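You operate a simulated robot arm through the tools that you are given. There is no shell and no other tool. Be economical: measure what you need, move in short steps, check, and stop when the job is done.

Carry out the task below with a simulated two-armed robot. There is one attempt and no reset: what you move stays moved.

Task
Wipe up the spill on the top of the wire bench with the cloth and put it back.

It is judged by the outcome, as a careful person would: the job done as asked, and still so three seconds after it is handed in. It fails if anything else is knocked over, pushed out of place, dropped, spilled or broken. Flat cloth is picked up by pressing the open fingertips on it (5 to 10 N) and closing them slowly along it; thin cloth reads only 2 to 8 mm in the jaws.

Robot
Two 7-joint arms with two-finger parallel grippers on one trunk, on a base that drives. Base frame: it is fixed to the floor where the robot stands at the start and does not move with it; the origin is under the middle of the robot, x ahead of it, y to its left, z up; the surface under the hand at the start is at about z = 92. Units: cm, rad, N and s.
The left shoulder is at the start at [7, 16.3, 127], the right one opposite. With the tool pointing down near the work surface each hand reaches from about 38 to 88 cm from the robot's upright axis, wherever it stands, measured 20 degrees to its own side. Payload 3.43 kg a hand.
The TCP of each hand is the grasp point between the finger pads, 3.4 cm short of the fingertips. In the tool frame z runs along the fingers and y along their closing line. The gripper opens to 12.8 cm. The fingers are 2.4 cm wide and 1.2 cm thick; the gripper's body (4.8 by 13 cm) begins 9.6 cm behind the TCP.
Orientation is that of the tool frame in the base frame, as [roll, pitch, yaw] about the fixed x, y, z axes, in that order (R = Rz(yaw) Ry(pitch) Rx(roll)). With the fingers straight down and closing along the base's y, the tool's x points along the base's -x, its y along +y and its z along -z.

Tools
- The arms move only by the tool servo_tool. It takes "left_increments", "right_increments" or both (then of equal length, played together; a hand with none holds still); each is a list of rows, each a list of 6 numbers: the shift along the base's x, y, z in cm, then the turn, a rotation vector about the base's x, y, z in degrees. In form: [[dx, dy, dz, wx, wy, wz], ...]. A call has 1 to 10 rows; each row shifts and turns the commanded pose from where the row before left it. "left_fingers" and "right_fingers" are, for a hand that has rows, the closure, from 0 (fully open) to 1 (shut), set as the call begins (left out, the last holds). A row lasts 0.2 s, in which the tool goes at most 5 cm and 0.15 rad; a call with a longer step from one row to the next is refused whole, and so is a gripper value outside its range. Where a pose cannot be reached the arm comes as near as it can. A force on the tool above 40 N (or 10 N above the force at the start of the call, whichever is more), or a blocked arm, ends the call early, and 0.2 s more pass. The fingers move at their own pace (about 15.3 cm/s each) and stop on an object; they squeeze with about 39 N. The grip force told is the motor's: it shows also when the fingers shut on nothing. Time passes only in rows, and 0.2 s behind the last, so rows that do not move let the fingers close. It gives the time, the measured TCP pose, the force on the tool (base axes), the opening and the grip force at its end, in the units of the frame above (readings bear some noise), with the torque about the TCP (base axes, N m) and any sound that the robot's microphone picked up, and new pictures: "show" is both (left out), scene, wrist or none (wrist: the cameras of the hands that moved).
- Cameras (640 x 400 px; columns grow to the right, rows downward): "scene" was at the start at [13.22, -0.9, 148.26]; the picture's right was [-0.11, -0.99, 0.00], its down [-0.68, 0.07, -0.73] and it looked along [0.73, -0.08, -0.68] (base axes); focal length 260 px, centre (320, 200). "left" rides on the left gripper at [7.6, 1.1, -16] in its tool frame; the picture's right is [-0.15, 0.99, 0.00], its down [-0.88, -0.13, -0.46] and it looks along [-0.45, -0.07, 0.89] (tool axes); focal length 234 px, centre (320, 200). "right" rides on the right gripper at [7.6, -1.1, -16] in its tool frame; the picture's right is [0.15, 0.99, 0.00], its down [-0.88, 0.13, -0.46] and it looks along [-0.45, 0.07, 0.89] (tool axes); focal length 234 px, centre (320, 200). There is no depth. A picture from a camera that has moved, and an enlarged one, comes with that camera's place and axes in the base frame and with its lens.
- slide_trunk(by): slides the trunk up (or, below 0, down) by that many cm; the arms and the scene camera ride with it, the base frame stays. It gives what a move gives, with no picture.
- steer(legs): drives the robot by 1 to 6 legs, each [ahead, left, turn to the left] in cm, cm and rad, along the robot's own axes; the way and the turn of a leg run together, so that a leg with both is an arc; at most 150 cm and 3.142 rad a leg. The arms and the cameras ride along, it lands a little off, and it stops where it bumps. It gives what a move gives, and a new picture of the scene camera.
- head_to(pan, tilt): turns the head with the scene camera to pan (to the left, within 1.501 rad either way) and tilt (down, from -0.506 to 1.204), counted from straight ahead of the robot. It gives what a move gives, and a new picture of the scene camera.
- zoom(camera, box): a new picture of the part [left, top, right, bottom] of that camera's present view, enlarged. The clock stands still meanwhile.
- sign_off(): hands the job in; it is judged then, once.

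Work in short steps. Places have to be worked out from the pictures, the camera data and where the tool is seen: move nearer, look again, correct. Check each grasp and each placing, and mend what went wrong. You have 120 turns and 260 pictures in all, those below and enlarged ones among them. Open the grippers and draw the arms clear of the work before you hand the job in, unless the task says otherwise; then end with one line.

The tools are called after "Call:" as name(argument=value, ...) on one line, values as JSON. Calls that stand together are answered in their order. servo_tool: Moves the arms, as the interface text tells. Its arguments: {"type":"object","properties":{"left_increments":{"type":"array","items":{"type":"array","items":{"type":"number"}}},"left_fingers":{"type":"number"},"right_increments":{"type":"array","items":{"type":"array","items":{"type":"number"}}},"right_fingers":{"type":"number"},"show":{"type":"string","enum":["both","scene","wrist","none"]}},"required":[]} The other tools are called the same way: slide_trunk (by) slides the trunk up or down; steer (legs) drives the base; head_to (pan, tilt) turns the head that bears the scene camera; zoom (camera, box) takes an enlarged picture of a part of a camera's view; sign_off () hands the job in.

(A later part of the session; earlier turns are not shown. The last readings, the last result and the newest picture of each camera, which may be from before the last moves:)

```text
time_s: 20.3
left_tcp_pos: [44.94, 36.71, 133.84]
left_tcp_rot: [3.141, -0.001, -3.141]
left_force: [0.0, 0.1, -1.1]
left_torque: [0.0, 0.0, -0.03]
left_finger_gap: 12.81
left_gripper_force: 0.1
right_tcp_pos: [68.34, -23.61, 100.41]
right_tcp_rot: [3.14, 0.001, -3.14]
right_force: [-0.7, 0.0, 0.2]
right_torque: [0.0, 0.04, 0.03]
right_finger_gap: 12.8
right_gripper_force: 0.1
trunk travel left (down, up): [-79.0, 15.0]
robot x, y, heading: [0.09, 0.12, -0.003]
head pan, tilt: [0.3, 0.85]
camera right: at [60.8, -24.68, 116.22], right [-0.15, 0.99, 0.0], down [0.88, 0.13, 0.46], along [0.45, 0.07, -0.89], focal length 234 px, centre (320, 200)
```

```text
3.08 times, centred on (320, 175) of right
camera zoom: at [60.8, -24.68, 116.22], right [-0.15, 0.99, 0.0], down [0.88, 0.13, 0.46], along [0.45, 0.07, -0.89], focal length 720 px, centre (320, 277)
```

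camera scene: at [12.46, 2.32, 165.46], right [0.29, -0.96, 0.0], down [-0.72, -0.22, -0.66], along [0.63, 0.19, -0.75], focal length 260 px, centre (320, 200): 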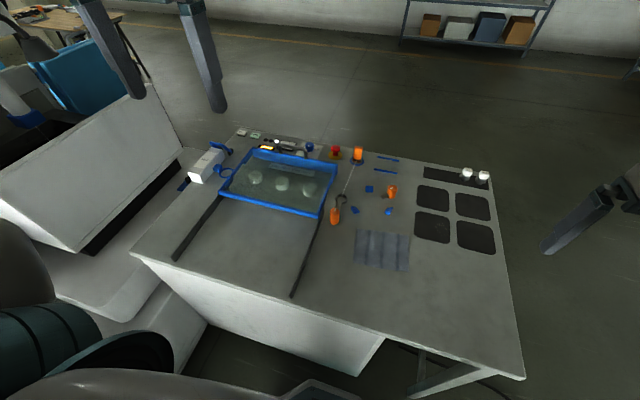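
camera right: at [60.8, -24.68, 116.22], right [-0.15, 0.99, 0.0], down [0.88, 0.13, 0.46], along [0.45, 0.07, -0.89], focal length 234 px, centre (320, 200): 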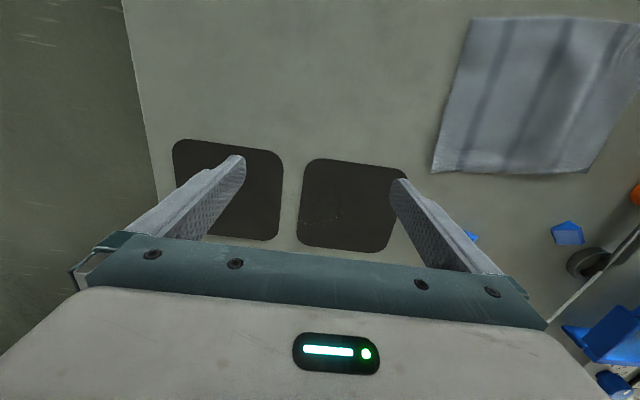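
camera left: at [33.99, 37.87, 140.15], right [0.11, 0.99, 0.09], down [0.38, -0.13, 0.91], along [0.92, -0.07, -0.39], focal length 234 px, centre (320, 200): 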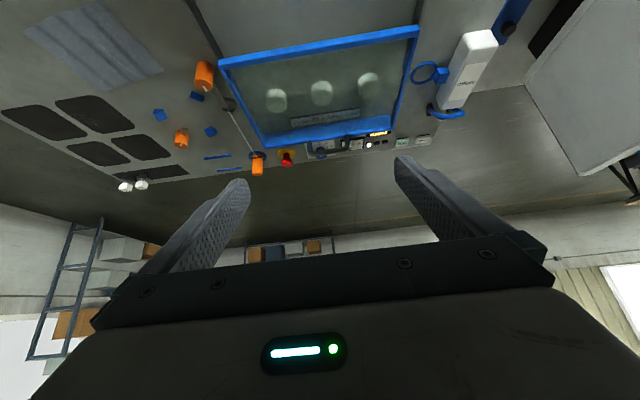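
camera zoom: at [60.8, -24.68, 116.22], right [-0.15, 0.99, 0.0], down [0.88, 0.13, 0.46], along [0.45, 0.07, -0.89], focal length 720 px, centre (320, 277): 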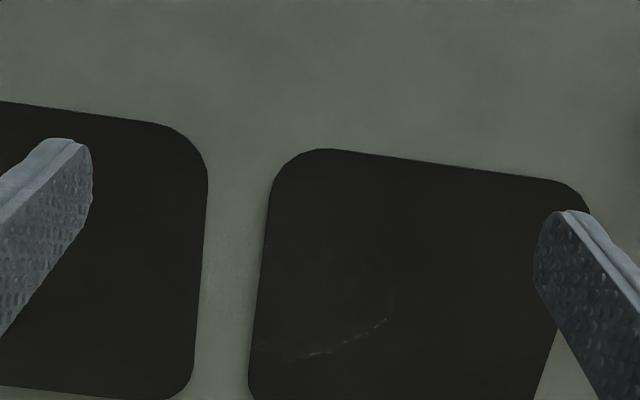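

The puddle appears to cover roughly x 69–77, y −27…−20 on the pad's left part. The cloth spans about x 53–68, y −13…+5. I'll move the right hand above the cloth's right half, with a partly closed gripper.

Call:
servo_tool(right_increments=[[0, 0, 4, 0, 0, 0], [-3, 2, 0, 0, 0, 0], [-3, 3.5, 0, 0, 0, 0], [-2, 3.5, 0, 0, 0, 0], [0, 4, 0, 0, 0, 0], [0, 3, 0, 0, 0, 0], [0, 0, 0, 0, 0, 0]], right_fingers=0.6, show="wrist")

Call:
head_to(pan=-0.15, tilt=0.85)

```text
time_s: 21.9
left_tcp_pos: [44.88, 36.6, 133.8]
left_tcp_rot: [-3.141, 0.0, -3.139]
left_force: [0.3, -1.0, 0.3]
left_torque: [0.02, -0.03, -0.01]
left_finger_gap: 12.8
left_gripper_force: 0.1
right_tcp_pos: [60.34, -7.84, 104.47]
right_tcp_rot: [3.14, 0.001, 3.14]
right_force: [-0.2, -0.5, -0.6]
right_torque: [0.02, -0.02, -0.02]
right_finger_gap: 5.13
right_gripper_force: 0.0
trunk travel left (down, up): [-79.0, 15.0]
robot x, y, heading: [0.01, -0.33, 0.003]
head pan, tilt: [0.3, 0.85]
camera right: at [52.79, -8.84, 120.34], right [-0.15, 0.99, 0.0], down [0.88, 0.13, 0.46], along [0.45, 0.07, -0.89], focal length 234 px, centre (320, 200)
```

right: 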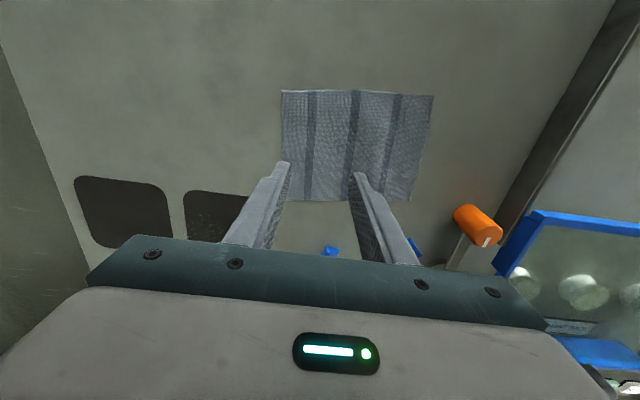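

```text
time_s: 22.8
left_tcp_pos: [44.99, 36.63, 133.7]
left_tcp_rot: [-3.141, 0.0, -3.139]
left_force: [0.2, 1.0, -0.3]
left_torque: [0.03, -0.01, -0.02]
left_finger_gap: 12.81
left_gripper_force: 0.1
right_tcp_pos: [60.39, -7.71, 104.41]
right_tcp_rot: [-3.141, 0.0, -3.141]
right_force: [-0.6, 1.3, -0.6]
right_torque: [0.01, 0.0, 0.0]
right_finger_gap: 5.12
right_gripper_force: 0.1
trunk travel left (down, up): [-79.0, 15.0]
robot x, y, heading: [0.07, -0.31, -0.0]
head pan, tilt: [-0.15, 0.85]
camera scene: at [12.73, -1.11, 151.46], right [-0.15, -0.99, 0.0], down [-0.74, 0.11, -0.66], along [0.65, -0.1, -0.75], focal length 260 px, centre (320, 200)
```

scene: 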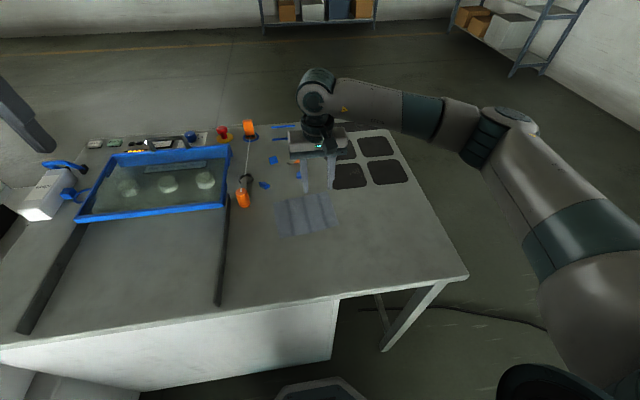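

Cloth corners match. Lower towards the cloth in steps until contact (expected at TCP z≈95.4).

Call:
servo_tool(right_increments=[[0, 0, -4, 0, 0, 0], [0, 0, -3, 0, 0, 0], [0, 0, -1, 0, 0, 0], [0, 0, -0.4, 0, 0, 0], [0, 0, 0, 0, 0, 0]], show="wrist")

```text
time_s: 24.0
left_tcp_pos: [44.96, 36.62, 133.83]
left_tcp_rot: [-3.141, 0.0, -3.138]
left_force: [0.2, -0.8, 0.5]
left_torque: [-0.03, -0.01, -0.01]
left_finger_gap: 12.8
left_gripper_force: 0.1
right_tcp_pos: [60.43, -7.81, 96.05]
right_tcp_rot: [-3.141, 0.0, 3.141]
right_force: [0.1, -0.4, 0.2]
right_torque: [-0.03, -0.07, 0.01]
right_finger_gap: 5.12
right_gripper_force: 0.1
trunk travel left (down, up): [-79.0, 15.0]
robot x, y, heading: [-0.1, 0.18, -0.0]
head pan, tilt: [-0.15, 0.85]
camera right: at [52.86, -8.84, 111.91], right [-0.15, 0.99, 0.0], down [0.88, 0.13, 0.46], along [0.45, 0.07, -0.89], focal length 234 px, centre (320, 200)
```

right: 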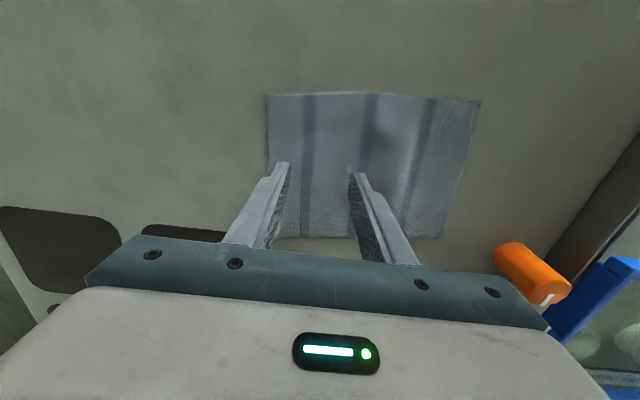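

No contact yet; continue down in 2 mm steps.

Call:
servo_tool(right_increments=[[0, 0, -0.2, 0, 0, 0], [0, 0, -0.2, 0, 0, 0], [0, 0, -0.15, 0, 0, 0], [0, 0, 0, 0, 0, 0]], show="none")

```text
time_s: 25.0
left_tcp_pos: [44.91, 36.68, 133.93]
left_tcp_rot: [-3.141, 0.0, -3.14]
left_force: [0.3, 0.0, -1.0]
left_torque: [0.01, 0.0, 0.0]
left_finger_gap: 12.77
left_gripper_force: 0.1
right_tcp_pos: [60.6, -7.6, 95.44]
right_tcp_rot: [3.141, 0.002, 3.141]
right_force: [1.2, -0.5, 5.6]
right_torque: [-0.16, -0.05, 0.02]
right_finger_gap: 5.15
right_gripper_force: 0.1
trunk travel left (down, up): [-79.0, 15.0]
robot x, y, heading: [-0.04, -0.27, -0.003]
head pan, tilt: [-0.15, 0.85]
```

Contact at 5.6 N. Close slowly in stages.

Call:
servo_tool(right_increments=[[0, 0, -0.05, 0, 0, 0], [0, 0, 0, 0, 0, 0]], right_fingers=0.68, show="none")

Call:
servo_tool(right_increments=[[0, 0, 0, 0, 0, 0], [0, 0, 0, 0, 0, 0]], right_fingers=0.76, show="wrist")

```text
time_s: 25.6
left_tcp_pos: [44.84, 36.73, 133.89]
left_tcp_rot: [-3.14, 0.001, -3.141]
left_force: [-0.6, -0.4, -0.8]
left_torque: [0.03, -0.05, -0.01]
left_finger_gap: 12.79
left_gripper_force: 0.1
right_tcp_pos: [60.45, -7.64, 95.42]
right_tcp_rot: [3.14, 0.001, 3.14]
right_force: [1.1, 0.5, 11.5]
right_torque: [-0.18, -0.04, 0.05]
right_finger_gap: 3.98
right_gripper_force: 0.2
trunk travel left (down, up): [-79.0, 15.0]
robot x, y, heading: [0.35, 0.06, 0.002]
head pan, tilt: [-0.15, 0.85]
```

```text
time_s: 26.2
left_tcp_pos: [44.73, 36.7, 133.91]
left_tcp_rot: [-3.139, 0.001, -3.14]
left_force: [-0.1, 0.0, 0.9]
left_torque: [-0.03, -0.01, -0.03]
left_finger_gap: 12.79
left_gripper_force: 0.0
right_tcp_pos: [60.48, -7.65, 95.51]
right_tcp_rot: [3.141, 0.002, 3.14]
right_force: [1.1, 0.8, 14.7]
right_torque: [-0.19, -0.05, 0.0]
right_finger_gap: 2.93
right_gripper_force: 0.0
trunk travel left (down, up): [-79.0, 15.0]
robot x, y, heading: [0.18, 0.09, -0.0]
head pan, tilt: [-0.15, 0.85]
camera right: at [52.85, -8.77, 111.38], right [-0.15, 0.99, 0.0], down [0.88, 0.13, 0.46], along [0.45, 0.07, -0.89], focal length 234 px, centre (320, 200)
```

right: 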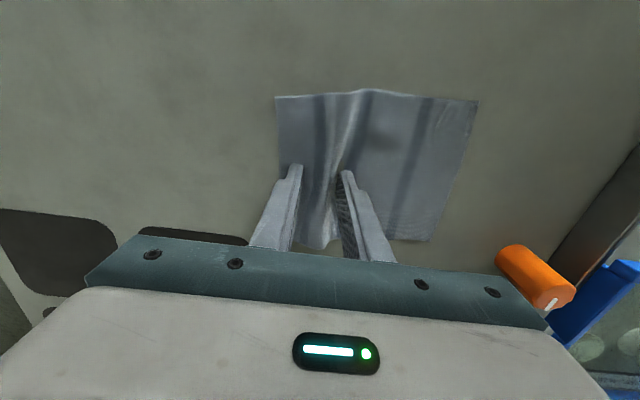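

The cloth is bunching between the fingers nicely; force is 15 N, so ease up slightly and close further.

Call:
servo_tool(right_increments=[[0, 0, 0.07, 0, 0, 0], [0, 0, 0, 0, 0, 0]], right_fingers=0.85, show="none")

Call:
servo_tool(right_increments=[[0, 0, 0.05, 0, 0, 0], [0, 0, 0, 0, 0, 0]], right_fingers=0.93, show="none")

Call:
servo_tool(right_increments=[[0, 0, 0, 0, 0, 0], [0, 0, 0, 0, 0, 0]], right_fingers=1.0, show="wrist")

```text
time_s: 26.8
left_tcp_pos: [44.84, 36.66, 133.88]
left_tcp_rot: [3.142, 0.002, -3.141]
left_force: [-0.1, 0.5, -0.6]
left_torque: [0.05, 0.01, 0.03]
left_finger_gap: 12.82
left_gripper_force: 0.0
right_tcp_pos: [60.47, -7.69, 95.41]
right_tcp_rot: [3.142, 0.002, 3.141]
right_force: [0.5, -0.5, 15.9]
right_torque: [-0.12, -0.06, -0.01]
right_finger_gap: 1.8
right_gripper_force: 0.1
trunk travel left (down, up): [-79.0, 15.0]
robot x, y, heading: [0.0, -0.16, -0.004]
head pan, tilt: [-0.15, 0.85]
```

```text
time_s: 27.4
left_tcp_pos: [44.95, 36.61, 133.97]
left_tcp_rot: [3.141, 0.002, -3.139]
left_force: [-0.2, 0.2, 0.6]
left_torque: [-0.02, -0.04, 0.0]
left_finger_gap: 12.82
left_gripper_force: 0.0
right_tcp_pos: [60.41, -7.6, 95.5]
right_tcp_rot: [3.14, 0.0, -3.141]
right_force: [1.1, -0.5, 11.5]
right_torque: [-0.06, -0.05, -0.03]
right_finger_gap: 0.84
right_gripper_force: 0.0
trunk travel left (down, up): [-79.0, 15.0]
robot x, y, heading: [-0.18, 0.13, 0.001]
head pan, tilt: [-0.15, 0.85]
```

```text
time_s: 28.0
left_tcp_pos: [44.86, 36.59, 133.85]
left_tcp_rot: [-3.141, 0.001, -3.141]
left_force: [-0.4, -0.1, 0.1]
left_torque: [-0.02, 0.03, 0.0]
left_finger_gap: 12.79
left_gripper_force: 0.1
right_tcp_pos: [60.45, -7.61, 95.51]
right_tcp_rot: [3.141, -0.001, -3.141]
right_force: [-0.3, 0.2, 9.0]
right_torque: [-0.04, 0.03, 0.02]
right_finger_gap: 0.2
right_gripper_force: 36.7
trunk travel left (down, up): [-79.0, 15.0]
robot x, y, heading: [-0.31, 0.1, 0.001]
head pan, tilt: [-0.15, 0.85]
camera right: at [52.83, -8.72, 111.39], right [-0.15, 0.99, 0.0], down [0.88, 0.13, 0.46], along [0.45, 0.07, -0.89], focal length 234 px, centre (320, 200)
```

right: 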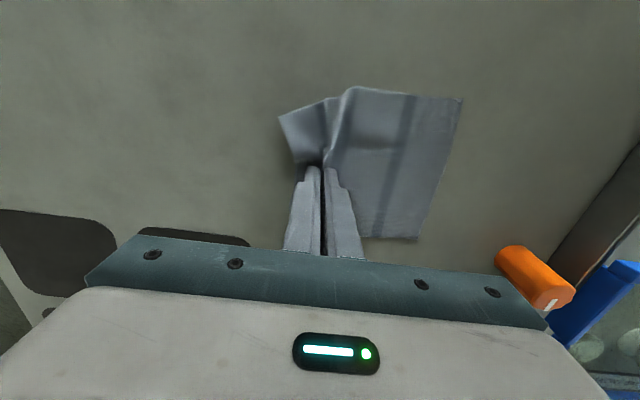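

Cloth gripped (2 mm). Lift 1 cm and drag it right, then ahead to the near side of the puddle.

Call:
servo_tool(right_increments=[[0, 0, 1, 0, 0, 0], [0, -3, 0, 0, 0, 0], [1, -3, 0, 0, 0, 0], [1, -3, 0, 0, 0, 0], [1, -3, 0, 0, 0, 0], [1, -2, 0, 0, 0, 0], [1, -1, 0, 0, 0, 0], [0, 0, 0, 0, 0, 0]], show="both")

```text
time_s: 29.8
left_tcp_pos: [44.87, 36.62, 133.82]
left_tcp_rot: [3.14, -0.001, -3.14]
left_force: [0.4, 0.2, -0.6]
left_torque: [0.03, -0.02, 0.02]
left_finger_gap: 12.8
left_gripper_force: 0.1
right_tcp_pos: [65.39, -22.74, 96.65]
right_tcp_rot: [-3.141, 0.0, 3.141]
right_force: [-0.5, 1.0, -0.4]
right_torque: [-0.01, 0.03, -0.01]
right_finger_gap: 0.18
right_gripper_force: 36.7
trunk travel left (down, up): [-79.0, 15.0]
robot x, y, heading: [-0.01, 0.09, 0.003]
head pan, tilt: [-0.15, 0.85]
camera scene: at [12.69, -1.18, 151.46], right [-0.15, -0.99, 0.0], down [-0.74, 0.11, -0.66], along [0.65, -0.1, -0.75], focal length 260 px, centre (320, 200)
camera right: at [57.94, -23.77, 112.49], right [-0.15, 0.99, 0.0], down [0.88, 0.13, 0.46], along [0.45, 0.07, -0.89], focal length 234 px, centre (320, 200)
```

scene: 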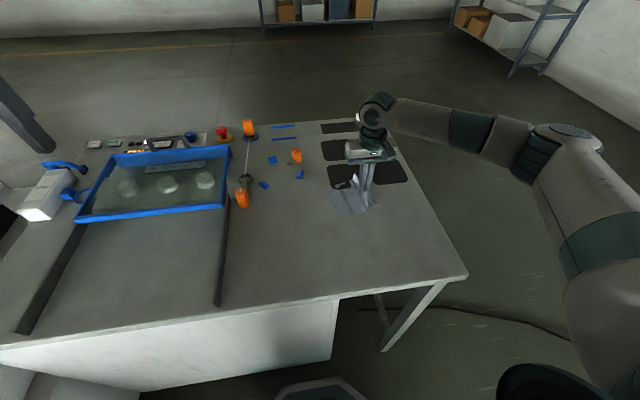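
right: 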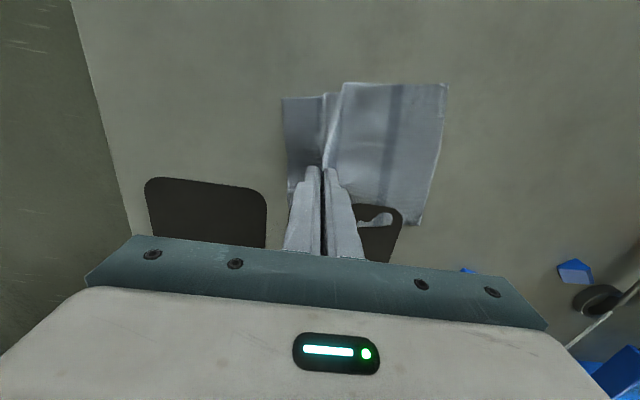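

A light blob shows on the pad next to the finger; zoom in.

Call:
zoom(camera="right", box=[260, 150, 440, 270])

Call:
zoom(camera="scene", box=[300, 130, 440, 230])

```text
3.33 times, centred on (350, 210) of right
camera zoom: at [57.94, -23.77, 112.49], right [-0.15, 0.99, 0.0], down [0.88, 0.13, 0.46], along [0.45, 0.07, -0.89], focal length 781 px, centre (220, 167)
```

zoom: 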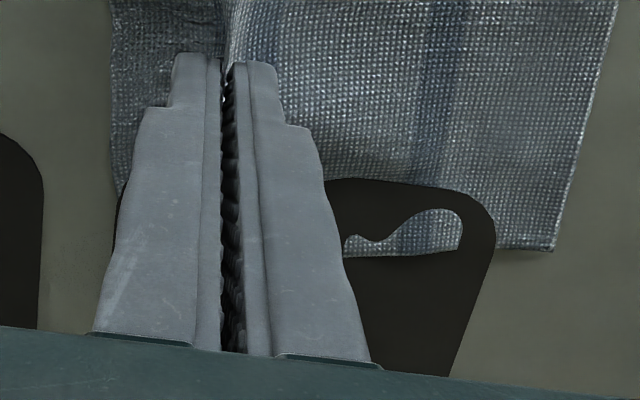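

```text
4.00 times, centred on (370, 180) of scene
camera zoom: at [12.69, -1.18, 151.46], right [-0.15, -0.99, 0.0], down [-0.74, 0.11, -0.66], along [0.65, -0.1, -0.75], focal length 1040 px, centre (120, 280)
```

zoom: 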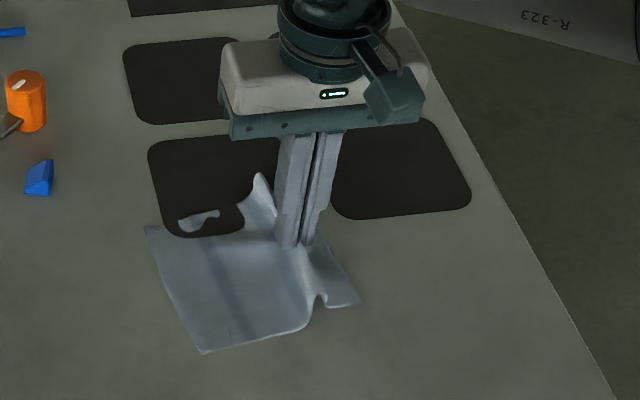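

The cloth is laid over the pad edge. Now lower to press and stroke ahead over the puddle.

Call:
servo_tool(right_increments=[[1, -1, -0.5, 0, 0, 0], [1, -1, -0.4, 0, 0, 0], [0, 0, -0.15, 0, 0, 0], [0, 0, 0, 0, 0, 0]], show="none")

```text
time_s: 30.8
left_tcp_pos: [44.9, 36.68, 133.96]
left_tcp_rot: [3.141, 0.001, -3.139]
left_force: [0.8, -0.5, -0.6]
left_torque: [-0.02, 0.01, 0.0]
left_finger_gap: 12.8
left_gripper_force: 0.0
right_tcp_pos: [67.63, -24.8, 95.51]
right_tcp_rot: [3.141, 0.0, 3.141]
right_force: [0.9, -0.9, 5.1]
right_torque: [-0.05, -0.03, 0.02]
right_finger_gap: 0.19
right_gripper_force: 36.8
trunk travel left (down, up): [-79.0, 15.0]
robot x, y, heading: [-0.05, 0.11, -0.002]
head pan, tilt: [-0.15, 0.85]
```

Pressing at 5 N. Stroke ahead.

Call:
servo_tool(right_increments=[[1.5, 0, 0, 0, 0, 0], [1.5, 0, 0, 0, 0, 0], [1.5, 0, 0, 0, 0, 0], [1.5, 0, 0, 0, 0, 0], [1.5, 0, 0, 0, 0, 0], [1.5, 0, 0, 0, 0, 0], [1.5, 0, 0, 0, 0, 0], [0, 0, 0, 0, 0, 0]], show="both")

```text
time_s: 32.6
left_tcp_pos: [44.83, 36.6, 133.78]
left_tcp_rot: [-3.141, 0.003, -3.14]
left_force: [-0.7, 0.4, -0.6]
left_torque: [0.01, -0.02, 0.02]
left_finger_gap: 12.8
left_gripper_force: 0.1
right_tcp_pos: [78.07, -24.73, 95.49]
right_tcp_rot: [-3.141, 0.002, -3.141]
right_force: [-1.4, 0.3, 5.8]
right_torque: [0.02, 0.11, 0.0]
right_finger_gap: 0.19
right_gripper_force: 36.5
trunk travel left (down, up): [-79.0, 15.0]
robot x, y, heading: [-0.32, -0.43, -0.004]
head pan, tilt: [-0.15, 0.85]
camera scene: at [12.57, -1.15, 151.47], right [-0.15, -0.99, 0.0], down [-0.74, 0.11, -0.66], along [0.65, -0.1, -0.75], focal length 260 px, centre (320, 200)
camera right: at [70.37, -25.75, 111.39], right [-0.15, 0.99, 0.0], down [0.88, 0.13, 0.46], along [0.45, 0.07, -0.89], focal length 234 px, centre (320, 200)
```

scene: 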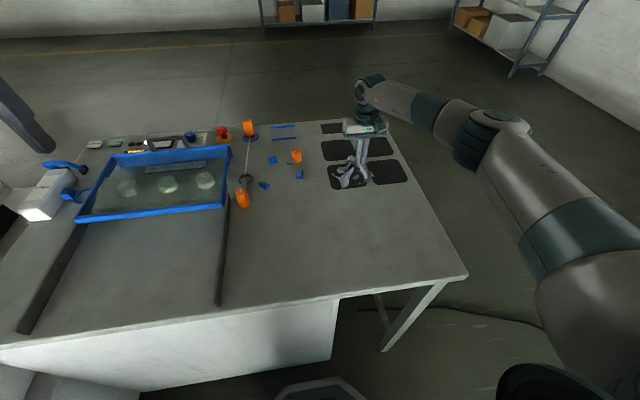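
right: 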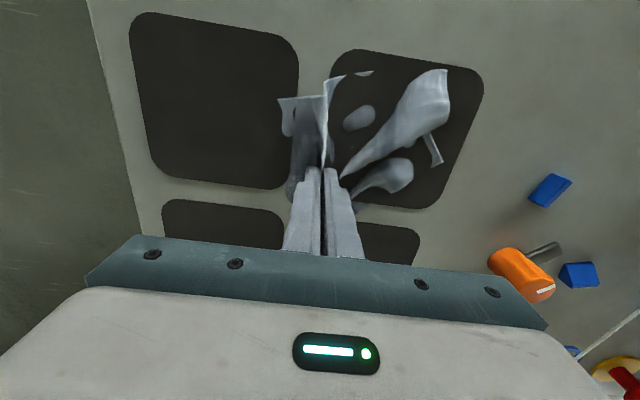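

Continue zigzag strokes across the patch.

Call:
servo_tool(right_increments=[[0, 2, 0, 0, 0, 0], [-2, 0, 0, 0, 0, 0], [-2, 0, 0, 0, 0, 0], [-2, 0, 0, 0, 0, 0], [-2, 0, 0, 0, 0, 0], [-2, 0, 0, 0, 0, 0], [-1, 0, 0, 0, 0, 0], [0, 2, 0, 0, 0, 0], [2, 0, 0, 0, 0, 0], [2, 0, 0, 0, 0, 0]], show="none")

Call:
servo_tool(right_increments=[[2, 0, 0, 0, 0, 0], [2, 0, 0, 0, 0, 0], [2, 0, 0, 0, 0, 0], [0, 2, 0, 0, 0, 0], [-2, 0, 0, 0, 0, 0], [-2, 0, 0, 0, 0, 0], [-2, 0, 0, 0, 0, 0], [-2, 0, 0, 0, 0, 0], [-2, 0, 0, 0, 0, 0], [0, 0, 0, 0, 0, 0]], show="wrist")

```text
time_s: 34.8
left_tcp_pos: [44.75, 36.75, 133.85]
left_tcp_rot: [-3.138, 0.004, -3.14]
left_force: [-0.1, -0.2, -0.3]
left_torque: [0.01, -0.01, -0.02]
left_finger_gap: 12.81
left_gripper_force: 0.1
right_tcp_pos: [70.94, -20.61, 95.53]
right_tcp_rot: [3.14, -0.001, 3.141]
right_force: [-3.4, 1.7, 10.4]
right_torque: [0.07, 0.15, 0.02]
right_finger_gap: 0.15
right_gripper_force: 37.0
trunk travel left (down, up): [-79.0, 15.0]
robot x, y, heading: [-0.33, -0.05, 0.001]
head pan, tilt: [-0.15, 0.85]
```

```text
time_s: 37.0
left_tcp_pos: [44.8, 36.68, 133.9]
left_tcp_rot: [-3.14, 0.003, -3.141]
left_force: [-0.4, 0.6, 1.1]
left_torque: [-0.02, -0.02, -0.01]
left_finger_gap: 12.8
left_gripper_force: 0.0
right_tcp_pos: [67.03, -18.86, 95.58]
right_tcp_rot: [-3.141, 0.003, 3.14]
right_force: [4.5, -1.7, 16.9]
right_torque: [-0.05, -0.08, 0.01]
right_finger_gap: 0.19
right_gripper_force: 36.8
trunk travel left (down, up): [-79.0, 15.0]
robot x, y, heading: [0.26, 0.32, -0.003]
head pan, tilt: [-0.15, 0.85]
camera right: at [59.43, -19.79, 111.38], right [-0.15, 0.99, 0.0], down [0.88, 0.13, 0.46], along [0.45, 0.07, -0.89], focal length 234 px, centre (320, 200)
```

right: 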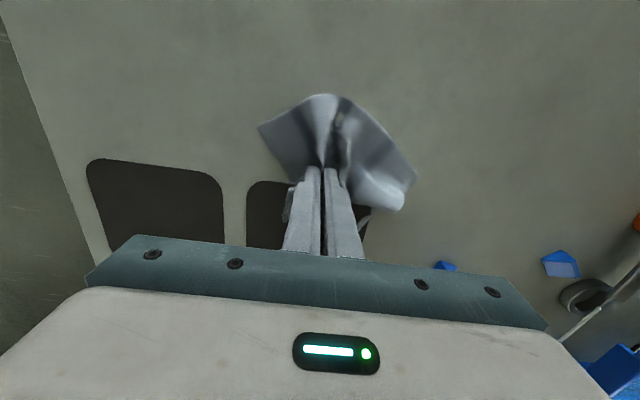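

Force is 17 N; ease 1 mm and cover the left edge (y −27…−29).

Call:
servo_tool(right_increments=[[0, -3, 0.1, 0, 0, 0], [0, -3, 0, 0, 0, 0], [1, -2.5, 0, 0, 0, 0], [2, 0, 0, 0, 0, 0], [2, 0, 0, 0, 0, 0], [2, 0, 0, 0, 0, 0], [2, 0, 0, 0, 0, 0], [2, 0, 0, 0, 0, 0], [0, -2, 0, 0, 0, 0], [-2, 0, 0, 0, 0, 0]], show="none")

Call:
servo_tool(right_increments=[[-2, 0, 0, 0, 0, 0], [-2, 0, 0, 0, 0, 0], [-2, 0, 0, 0, 0, 0], [-2, 0, 0, 0, 0, 0], [1, 2.5, 0, 0, 0, 0], [1, 2.5, 0, 0, 0, 0], [1, 2.5, 0, 0, 0, 0], [1, -2.5, 0, 0, 0, 0], [1, -2.5, 0, 0, 0, 0], [0, 0, 0, 0, 0, 0]], show="wrist")

```text
time_s: 39.2
left_tcp_pos: [44.78, 36.71, 133.88]
left_tcp_rot: [-3.141, 0.002, -3.139]
left_force: [0.8, 0.2, 0.1]
left_torque: [-0.02, 0.0, 0.01]
left_finger_gap: 12.78
left_gripper_force: 0.0
right_tcp_pos: [76.11, -29.3, 95.52]
right_tcp_rot: [3.141, 0.001, 3.141]
right_force: [0.4, -0.6, 2.2]
right_torque: [-0.06, -0.02, 0.0]
right_finger_gap: 0.2
right_gripper_force: 36.9
trunk travel left (down, up): [-79.0, 15.0]
robot x, y, heading: [0.25, 0.22, -0.005]
head pan, tilt: [-0.15, 0.85]
```

```text
time_s: 41.4
left_tcp_pos: [44.84, 36.6, 133.83]
left_tcp_rot: [-3.14, 0.002, -3.14]
left_force: [-0.4, -0.2, -0.4]
left_torque: [-0.04, -0.01, 0.0]
left_finger_gap: 12.8
left_gripper_force: 0.1
right_tcp_pos: [73.03, -26.77, 95.57]
right_tcp_rot: [3.14, 0.0, -3.141]
right_force: [-1.9, 0.0, 6.7]
right_torque: [0.0, 0.07, -0.01]
right_finger_gap: 0.19
right_gripper_force: 36.1
trunk travel left (down, up): [-79.0, 15.0]
robot x, y, heading: [0.18, 0.48, 0.004]
head pan, tilt: [-0.15, 0.85]
camera right: at [65.41, -27.86, 111.41], right [-0.15, 0.99, 0.0], down [0.88, 0.13, 0.46], along [0.45, 0.07, -0.89], focal length 234 px, centre (320, 200)
```

right: 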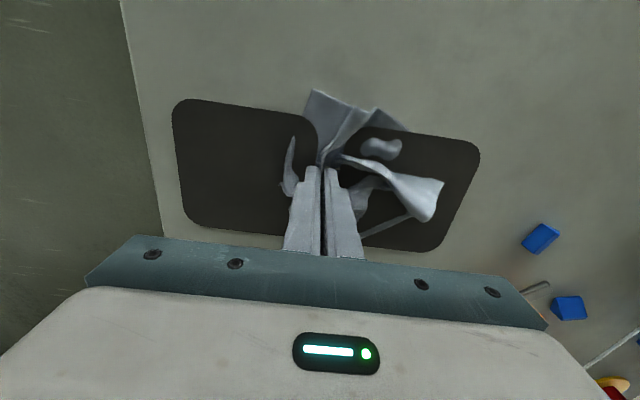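

Lift the cloth and inspect the patch.

Call:
servo_tool(right_increments=[[0, 0, 4, 0, 0, 0], [-1, 0, 4, 0, 0, 0], [-2, 1, 3, 0, 0, 0], [-3, 2, 0, 0, 0, 0], [-2, 2, 0, 0, 0, 0], [0, 0, 0, 0, 0, 0]], show="wrist")

Call:
zoom(camera="right", box=[180, 120, 420, 270])

Call:
zoom(camera="scene", box=[300, 130, 440, 230])

```text
time_s: 42.8
left_tcp_pos: [44.94, 36.61, 133.89]
left_tcp_rot: [3.141, 0.0, -3.139]
left_force: [0.6, 0.2, -0.4]
left_torque: [0.01, -0.02, -0.04]
left_finger_gap: 12.81
left_gripper_force: 0.0
right_tcp_pos: [65.03, -21.97, 106.66]
right_tcp_rot: [3.141, -0.002, -3.141]
right_force: [0.2, -0.4, 0.3]
right_torque: [-0.01, 0.01, 0.03]
right_finger_gap: 0.21
right_gripper_force: 37.1
trunk travel left (down, up): [-79.0, 15.0]
robot x, y, heading: [0.29, -0.03, -0.003]
head pan, tilt: [-0.15, 0.85]
camera right: at [57.38, -23.0, 122.49], right [-0.15, 0.99, 0.0], down [0.88, 0.13, 0.46], along [0.45, 0.07, -0.89], focal length 234 px, centre (320, 200)
```

right: 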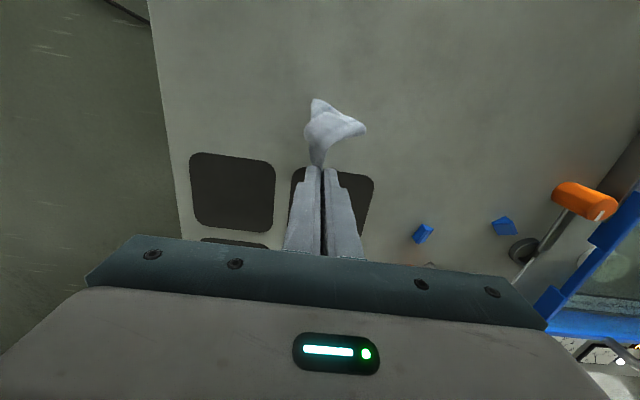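

```text
2.67 times, centred on (300, 195) of right
camera zoom: at [57.38, -23.0, 122.49], right [-0.15, 0.99, 0.0], down [0.88, 0.13, 0.46], along [0.45, 0.07, -0.89], focal length 624 px, centre (373, 213)
```

zoom: 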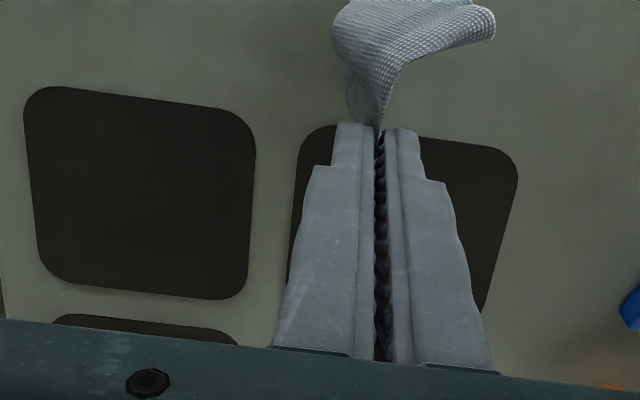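

```text
4.00 times, centred on (370, 180) of scene
camera zoom: at [12.76, -1.18, 151.46], right [-0.15, -0.99, 0.0], down [-0.74, 0.11, -0.66], along [0.65, -0.1, -0.75], focal length 1040 px, centre (120, 280)
```

zoom: 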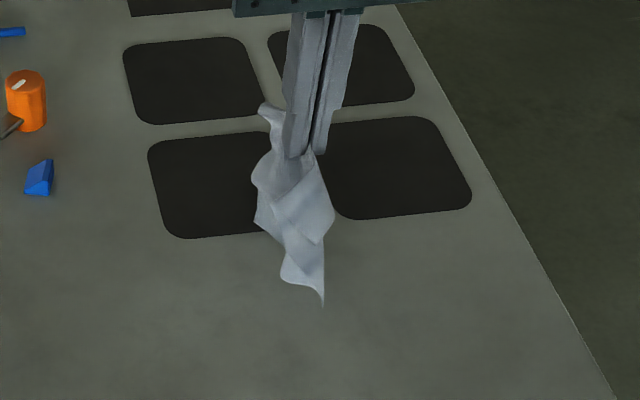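

Fingers block the view; shift the hand left by 8 cm.

Call:
servo_tool(right_increments=[[-1, 4, 0, 0, 0, 0], [0, 4, 0, 0, 0, 0], [0, 0, 0, 0, 0, 0]], show="none")

Call:
zoom(camera="right", box=[140, 100, 380, 250])

Call:
zoom(camera="scene", box=[320, 130, 420, 200])

```text
time_s: 43.6
left_tcp_pos: [44.87, 36.42, 133.83]
left_tcp_rot: [3.142, 0.001, -3.14]
left_force: [-0.8, -0.4, -0.5]
left_torque: [0.04, -0.01, 0.01]
left_finger_gap: 12.79
left_gripper_force: 0.0
right_tcp_pos: [63.88, -13.65, 106.51]
right_tcp_rot: [3.14, 0.0, -3.142]
right_force: [0.7, 0.0, 0.0]
right_torque: [0.0, -0.01, 0.0]
right_finger_gap: 0.2
right_gripper_force: 36.7
trunk travel left (down, up): [-79.0, 15.0]
robot x, y, heading: [0.24, 0.19, -0.004]
head pan, tilt: [-0.15, 0.85]
```

```text
2.67 times, centred on (260, 175) of right
camera zoom: at [56.33, -14.81, 122.4], right [-0.15, 0.99, 0.0], down [0.88, 0.13, 0.46], along [0.45, 0.07, -0.89], focal length 624 px, centre (480, 267)
```

zoom: 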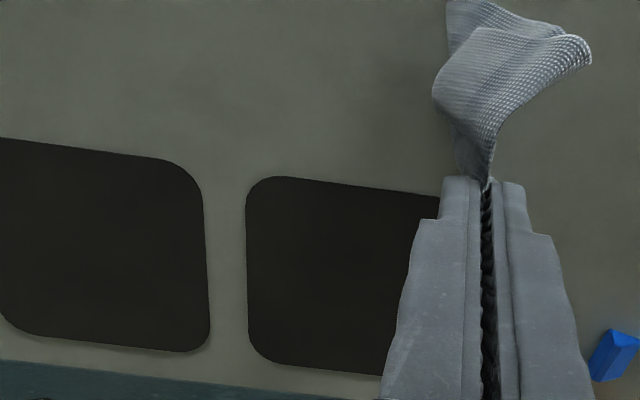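

```text
5.71 times, centred on (370, 165) of scene
camera zoom: at [12.67, -1.34, 151.47], right [-0.15, -0.99, 0.0], down [-0.74, 0.11, -0.66], along [0.65, -0.1, -0.75], focal length 1485 px, centre (34, 400)
```

zoom: 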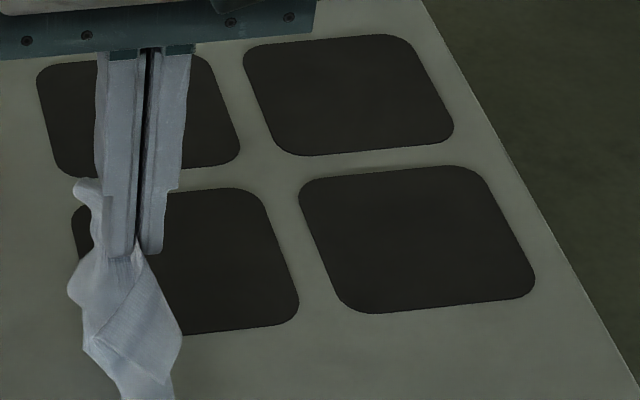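

The glint is gone; the patch looks dry. I'll verify again later. Now bring the cloth back over its place, touching down to the left and drawing right so it trails flat.

Call:
servo_tool(right_increments=[[-1, 4, 0, 0, 0, 0], [-1, 4, 0, 0, 0, 0], [-1, 3.5, 0, 0, 0, 0], [0, 0, -3, 0, 0, 0], [0, 0, -3, 0, 0, 0], [0, -1.5, -1.5, 0, 0, 0], [0, -2, -1, 0, 0, 0], [0, -2, -1, 0, 0, 0], [0, -1, -0.5, 0, 0, 0], [0, 0, 0, 0, 0, 0]], show="both")

Call:
zoom(camera="scene", box=[240, 150, 400, 260])

```text
time_s: 45.8
left_tcp_pos: [44.85, 36.69, 133.87]
left_tcp_rot: [-3.14, 0.001, -3.14]
left_force: [0.0, 0.0, -0.3]
left_torque: [0.03, 0.0, -0.01]
left_finger_gap: 12.78
left_gripper_force: 0.1
right_tcp_pos: [60.99, -8.69, 96.48]
right_tcp_rot: [3.141, -0.001, 3.141]
right_force: [-0.9, 0.0, 0.1]
right_torque: [-0.02, -0.03, 0.0]
right_finger_gap: 0.2
right_gripper_force: 37.2
trunk travel left (down, up): [-79.0, 15.0]
robot x, y, heading: [0.08, 0.01, -0.0]
head pan, tilt: [-0.15, 0.85]
camera scene: at [12.73, -1.13, 151.46], right [-0.15, -0.99, 0.0], down [-0.74, 0.11, -0.66], along [0.65, -0.1, -0.75], focal length 260 px, centre (320, 200)
camera right: at [53.42, -9.83, 112.36], right [-0.15, 0.99, 0.0], down [0.88, 0.13, 0.46], along [0.45, 0.07, -0.89], focal length 234 px, centre (320, 200)
```

scene: 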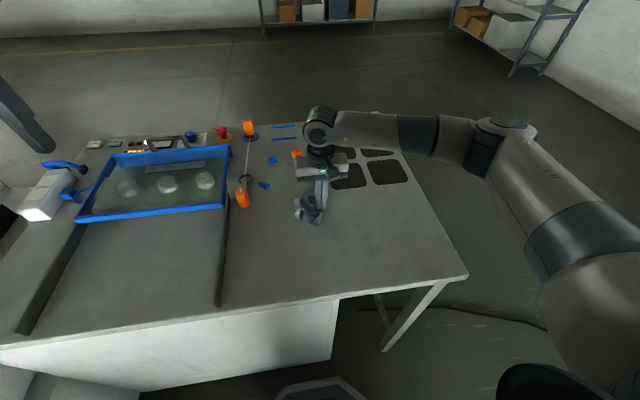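
right: 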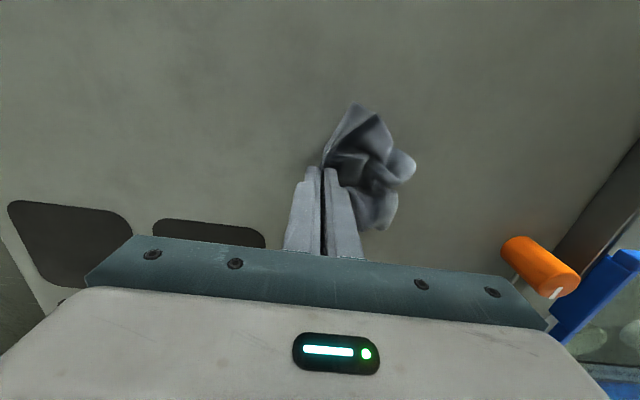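

```text
3.64 times, centred on (320, 205) of scene
camera zoom: at [12.73, -1.13, 151.46], right [-0.15, -0.99, 0.0], down [-0.74, 0.11, -0.66], along [0.65, -0.1, -0.75], focal length 945 px, centre (320, 182)
```

zoom: 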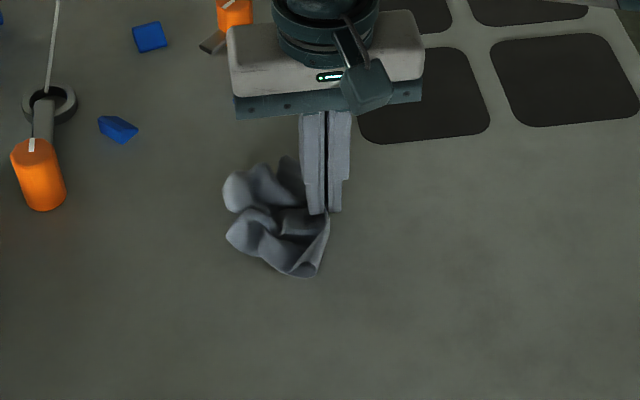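

It's bunched. I'll keep drawing it right at low height to let it trail out flat, then re-grip at its left end to pull it back.

Call:
servo_tool(right_increments=[[0, -2, -0.3, 0, 0, 0], [0, -2, 0, 0, 0, 0], [0, -2, 0, 0, 0, 0], [0, -2, 0, 0, 0, 0], [0, -2, 0, 0, 0, 0], [0, -2, 0, 0, 0, 0], [0, 0, 0, 0, 0, 0]], show="wrist")

Call:
zoom(camera="scene", box=[260, 150, 420, 260])

```text
time_s: 47.4
left_tcp_pos: [44.95, 36.77, 133.85]
left_tcp_rot: [-3.141, 0.001, -3.14]
left_force: [-0.5, -0.2, -1.0]
left_torque: [0.02, 0.0, -0.03]
left_finger_gap: 12.79
left_gripper_force: 0.0
right_tcp_pos: [61.05, -20.63, 96.3]
right_tcp_rot: [3.141, 0.0, 3.141]
right_force: [-0.1, 0.0, 0.7]
right_torque: [0.01, -0.02, 0.0]
right_finger_gap: 0.18
right_gripper_force: 36.5
trunk travel left (down, up): [-79.0, 15.0]
robot x, y, heading: [-0.3, 0.45, -0.001]
head pan, tilt: [-0.15, 0.85]
camera right: at [53.44, -21.83, 112.21], right [-0.15, 0.99, 0.0], down [0.88, 0.13, 0.46], along [0.45, 0.07, -0.89], focal length 234 px, centre (320, 200)
```

right: 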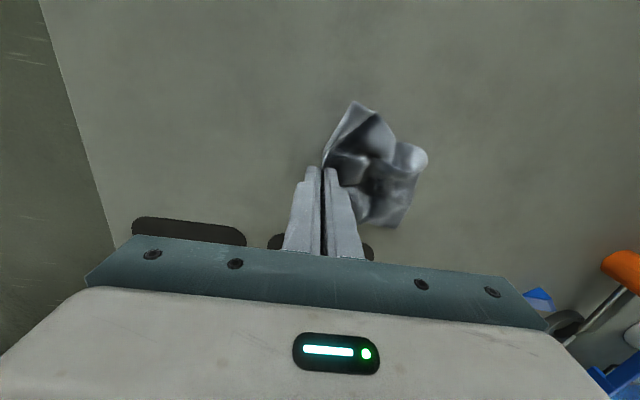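

```text
3.64 times, centred on (340, 205) of scene
camera zoom: at [12.74, -1.1, 151.46], right [-0.15, -0.99, 0.0], down [-0.74, 0.11, -0.66], along [0.65, -0.1, -0.75], focal length 945 px, centre (247, 182)
```

zoom: 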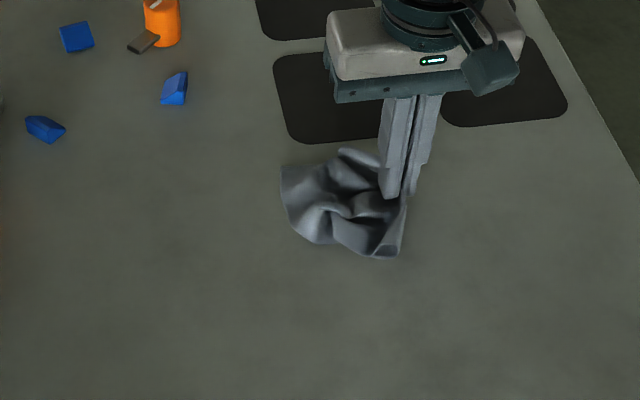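

The cloth is unfurling. Release gently here and lift to view its lay.

Call:
servo_tool(right_increments=[[0, 0, 0, 0, 0, 0], [0, 0, 0, 0, 0, 0]], right_fingers=0.85, show="none")

Call:
servo_tool(right_increments=[[0, 0, 1, 0, 0, 0], [0, 0, 2, 0, 0, 0], [0, 0, 3, 0, 0, 0], [-3, 0, 2, 0, 0, 0], [-3, 0, 1, 0, 0, 0], [0, 0, 0, 0, 0, 0]], right_fingers=0.7, show="wrist")

Call:
zoom(camera="right", box=[200, 120, 460, 290])

```text
time_s: 48.0
left_tcp_pos: [45.06, 36.62, 133.86]
left_tcp_rot: [-3.14, -0.001, -3.141]
left_force: [0.4, -0.4, -0.1]
left_torque: [-0.02, 0.0, -0.03]
left_finger_gap: 12.79
left_gripper_force: 0.1
right_tcp_pos: [60.95, -20.67, 96.39]
right_tcp_rot: [3.141, -0.001, 3.14]
right_force: [0.3, 0.6, -0.1]
right_torque: [-0.01, 0.01, 0.0]
right_finger_gap: 1.94
right_gripper_force: 0.0
trunk travel left (down, up): [-79.0, 15.0]
robot x, y, heading: [0.01, -0.23, -0.002]
head pan, tilt: [-0.15, 0.85]
```

```text
time_s: 49.4
left_tcp_pos: [45.04, 36.57, 133.83]
left_tcp_rot: [-3.14, 0.001, -3.139]
left_force: [-0.4, -0.2, 0.0]
left_torque: [0.01, 0.01, -0.01]
left_finger_gap: 12.82
left_gripper_force: 0.0
right_tcp_pos: [55.04, -20.77, 105.21]
right_tcp_rot: [-3.14, -0.001, 3.141]
right_force: [-0.1, 0.6, -0.5]
right_torque: [0.0, 0.01, -0.01]
right_finger_gap: 3.83
right_gripper_force: 0.1
trunk travel left (down, up): [-79.0, 15.0]
robot x, y, heading: [0.09, -0.21, -0.004]
head pan, tilt: [-0.15, 0.85]
camera right: at [47.53, -21.85, 121.12], right [-0.15, 0.99, 0.0], down [0.88, 0.13, 0.45], along [0.45, 0.07, -0.89], focal length 234 px, centre (320, 200)
```

right: 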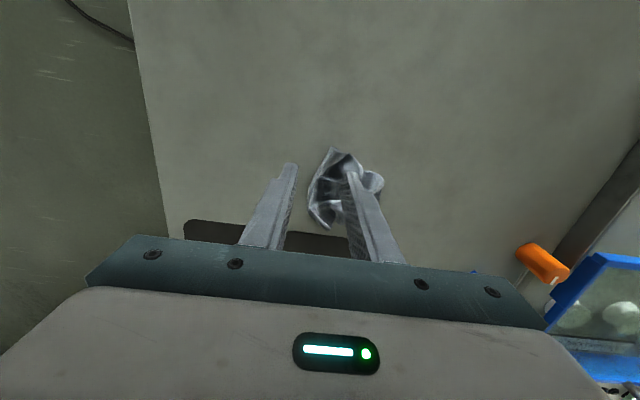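

```text
2.35 times, centred on (330, 205) of right
camera zoom: at [47.53, -21.85, 121.12], right [-0.15, 0.99, 0.0], down [0.88, 0.13, 0.45], along [0.45, 0.07, -0.89], focal length 551 px, centre (296, 188)
```

zoom: 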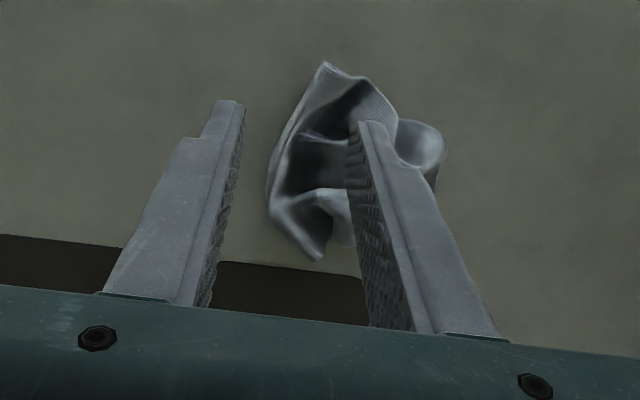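

Move the right hand clear and look from the head camera.

Call:
servo_tool(right_increments=[[-3, -4, 2, 0, 0, 0], [-3, -4, 0, 0, 0, 0], [-2, -4, 0, 0, 0, 0], [0, -4, 0, 0, 0, 0], [0, 0, 0, 0, 0, 0]], show="none")

Call:
head_to(pan=-0.2, tilt=0.95)

Call:
zoom(camera="scene", box=[240, 100, 400, 200])

```text
refused: row 1 steps farther than a row can; nothing moved
```

```text
time_s: 50.1
left_tcp_pos: [45.05, 36.5, 133.89]
left_tcp_rot: [-3.141, 0.001, -3.139]
left_force: [-0.7, 1.4, -1.0]
left_torque: [0.0, 0.02, 0.02]
left_finger_gap: 12.78
left_gripper_force: 0.0
right_tcp_pos: [55.02, -20.84, 105.23]
right_tcp_rot: [-3.141, 0.001, -3.141]
right_force: [-0.1, -0.3, 0.7]
right_torque: [0.0, 0.04, 0.01]
right_finger_gap: 3.83
right_gripper_force: 0.0
trunk travel left (down, up): [-79.0, 15.0]
robot x, y, heading: [0.07, 0.06, 0.002]
head pan, tilt: [-0.201, 0.949]
camera scene: at [12.13, -1.43, 150.71], right [-0.2, -0.98, 0.0], down [-0.8, 0.16, -0.58], along [0.57, -0.12, -0.81], focal length 260 px, centre (320, 200)
```

scene: 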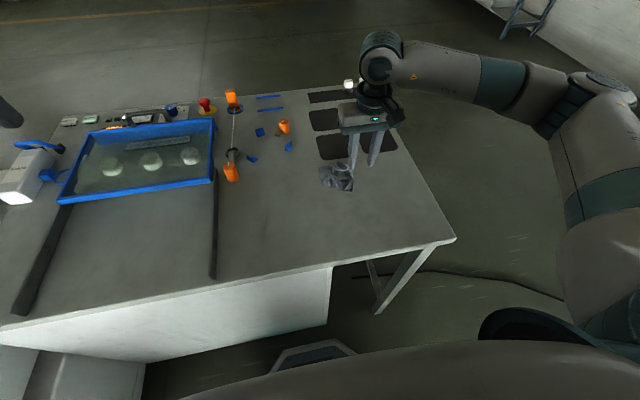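

```text
4.00 times, centred on (320, 150) of scene
camera zoom: at [12.13, -1.43, 150.71], right [-0.2, -0.98, 0.0], down [-0.8, 0.16, -0.58], along [0.57, -0.12, -0.81], focal length 1040 px, centre (320, 400)
```

zoom: 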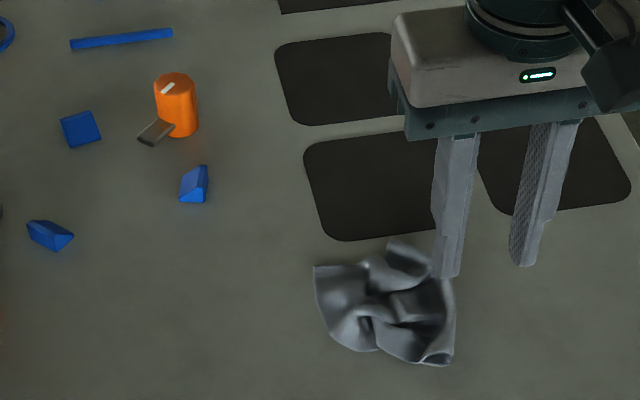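

The heap's left edge is at about y=−12, x 58–66. I'll grip that edge with the right hand (fingers straddling it) and drag left so the folded-under part unrolls.

Call:
servo_tool(right_increments=[[0, 2, 0, 0, 0, 0], [2, 3, 0, 0, 0, 0], [3, 2.8, 0, 0, 0, 0], [1.5, 0, -3, 0, 0, 0], [0, 0, -3, 0, 0, 0], [0, 0, -2.5, 0, 0, 0], [0, 0, -0.8, 0, 0, 0], [0, 0, -0.4, 0, 0, 0], [0, 0, 0, 0, 0, 0]], right_fingers=0.68, show="wrist")

Call:
zoom(camera="right", box=[200, 60, 460, 230])

```text
time_s: 52.1
left_tcp_pos: [44.95, 36.63, 133.82]
left_tcp_rot: [3.14, 0.0, -3.14]
left_force: [1.0, -0.5, 0.2]
left_torque: [0.01, -0.02, 0.0]
left_finger_gap: 12.81
left_gripper_force: 0.1
right_tcp_pos: [61.5, -12.88, 95.64]
right_tcp_rot: [-3.14, -0.002, -3.141]
right_force: [-1.1, 0.0, 1.8]
right_torque: [-0.05, -0.01, -0.03]
right_finger_gap: 4.11
right_gripper_force: 0.5
trunk travel left (down, up): [-79.0, 15.0]
robot x, y, heading: [-0.15, -0.09, -0.001]
head pan, tilt: [-0.201, 0.949]
camera right: at [53.99, -13.95, 111.45], right [-0.15, 0.99, 0.0], down [0.88, 0.13, 0.46], along [0.45, 0.07, -0.89], focal length 234 px, centre (320, 200)
```

right: 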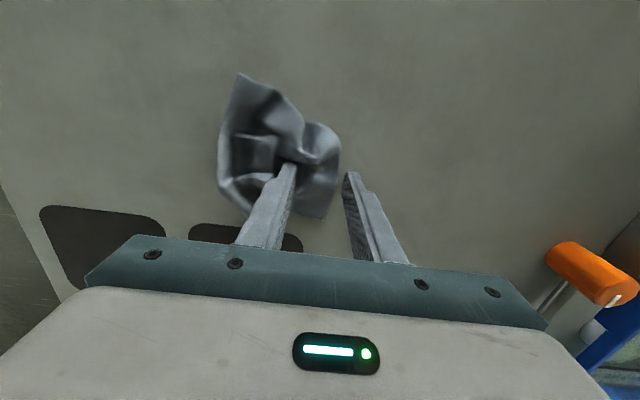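

```text
2.35 times, centred on (330, 145) of right
camera zoom: at [53.99, -13.95, 111.45], right [-0.15, 0.99, 0.0], down [0.88, 0.13, 0.46], along [0.45, 0.07, -0.89], focal length 551 px, centre (296, 329)
```

zoom: 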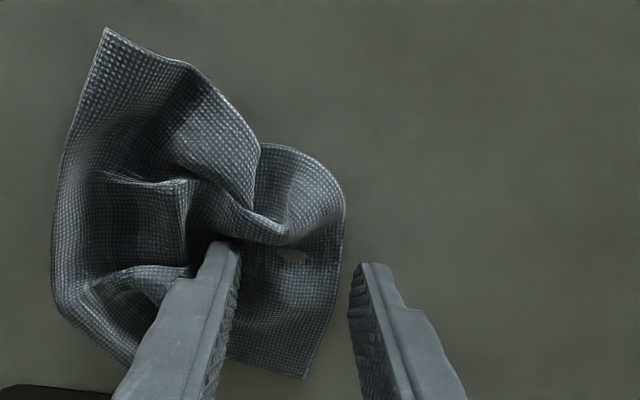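

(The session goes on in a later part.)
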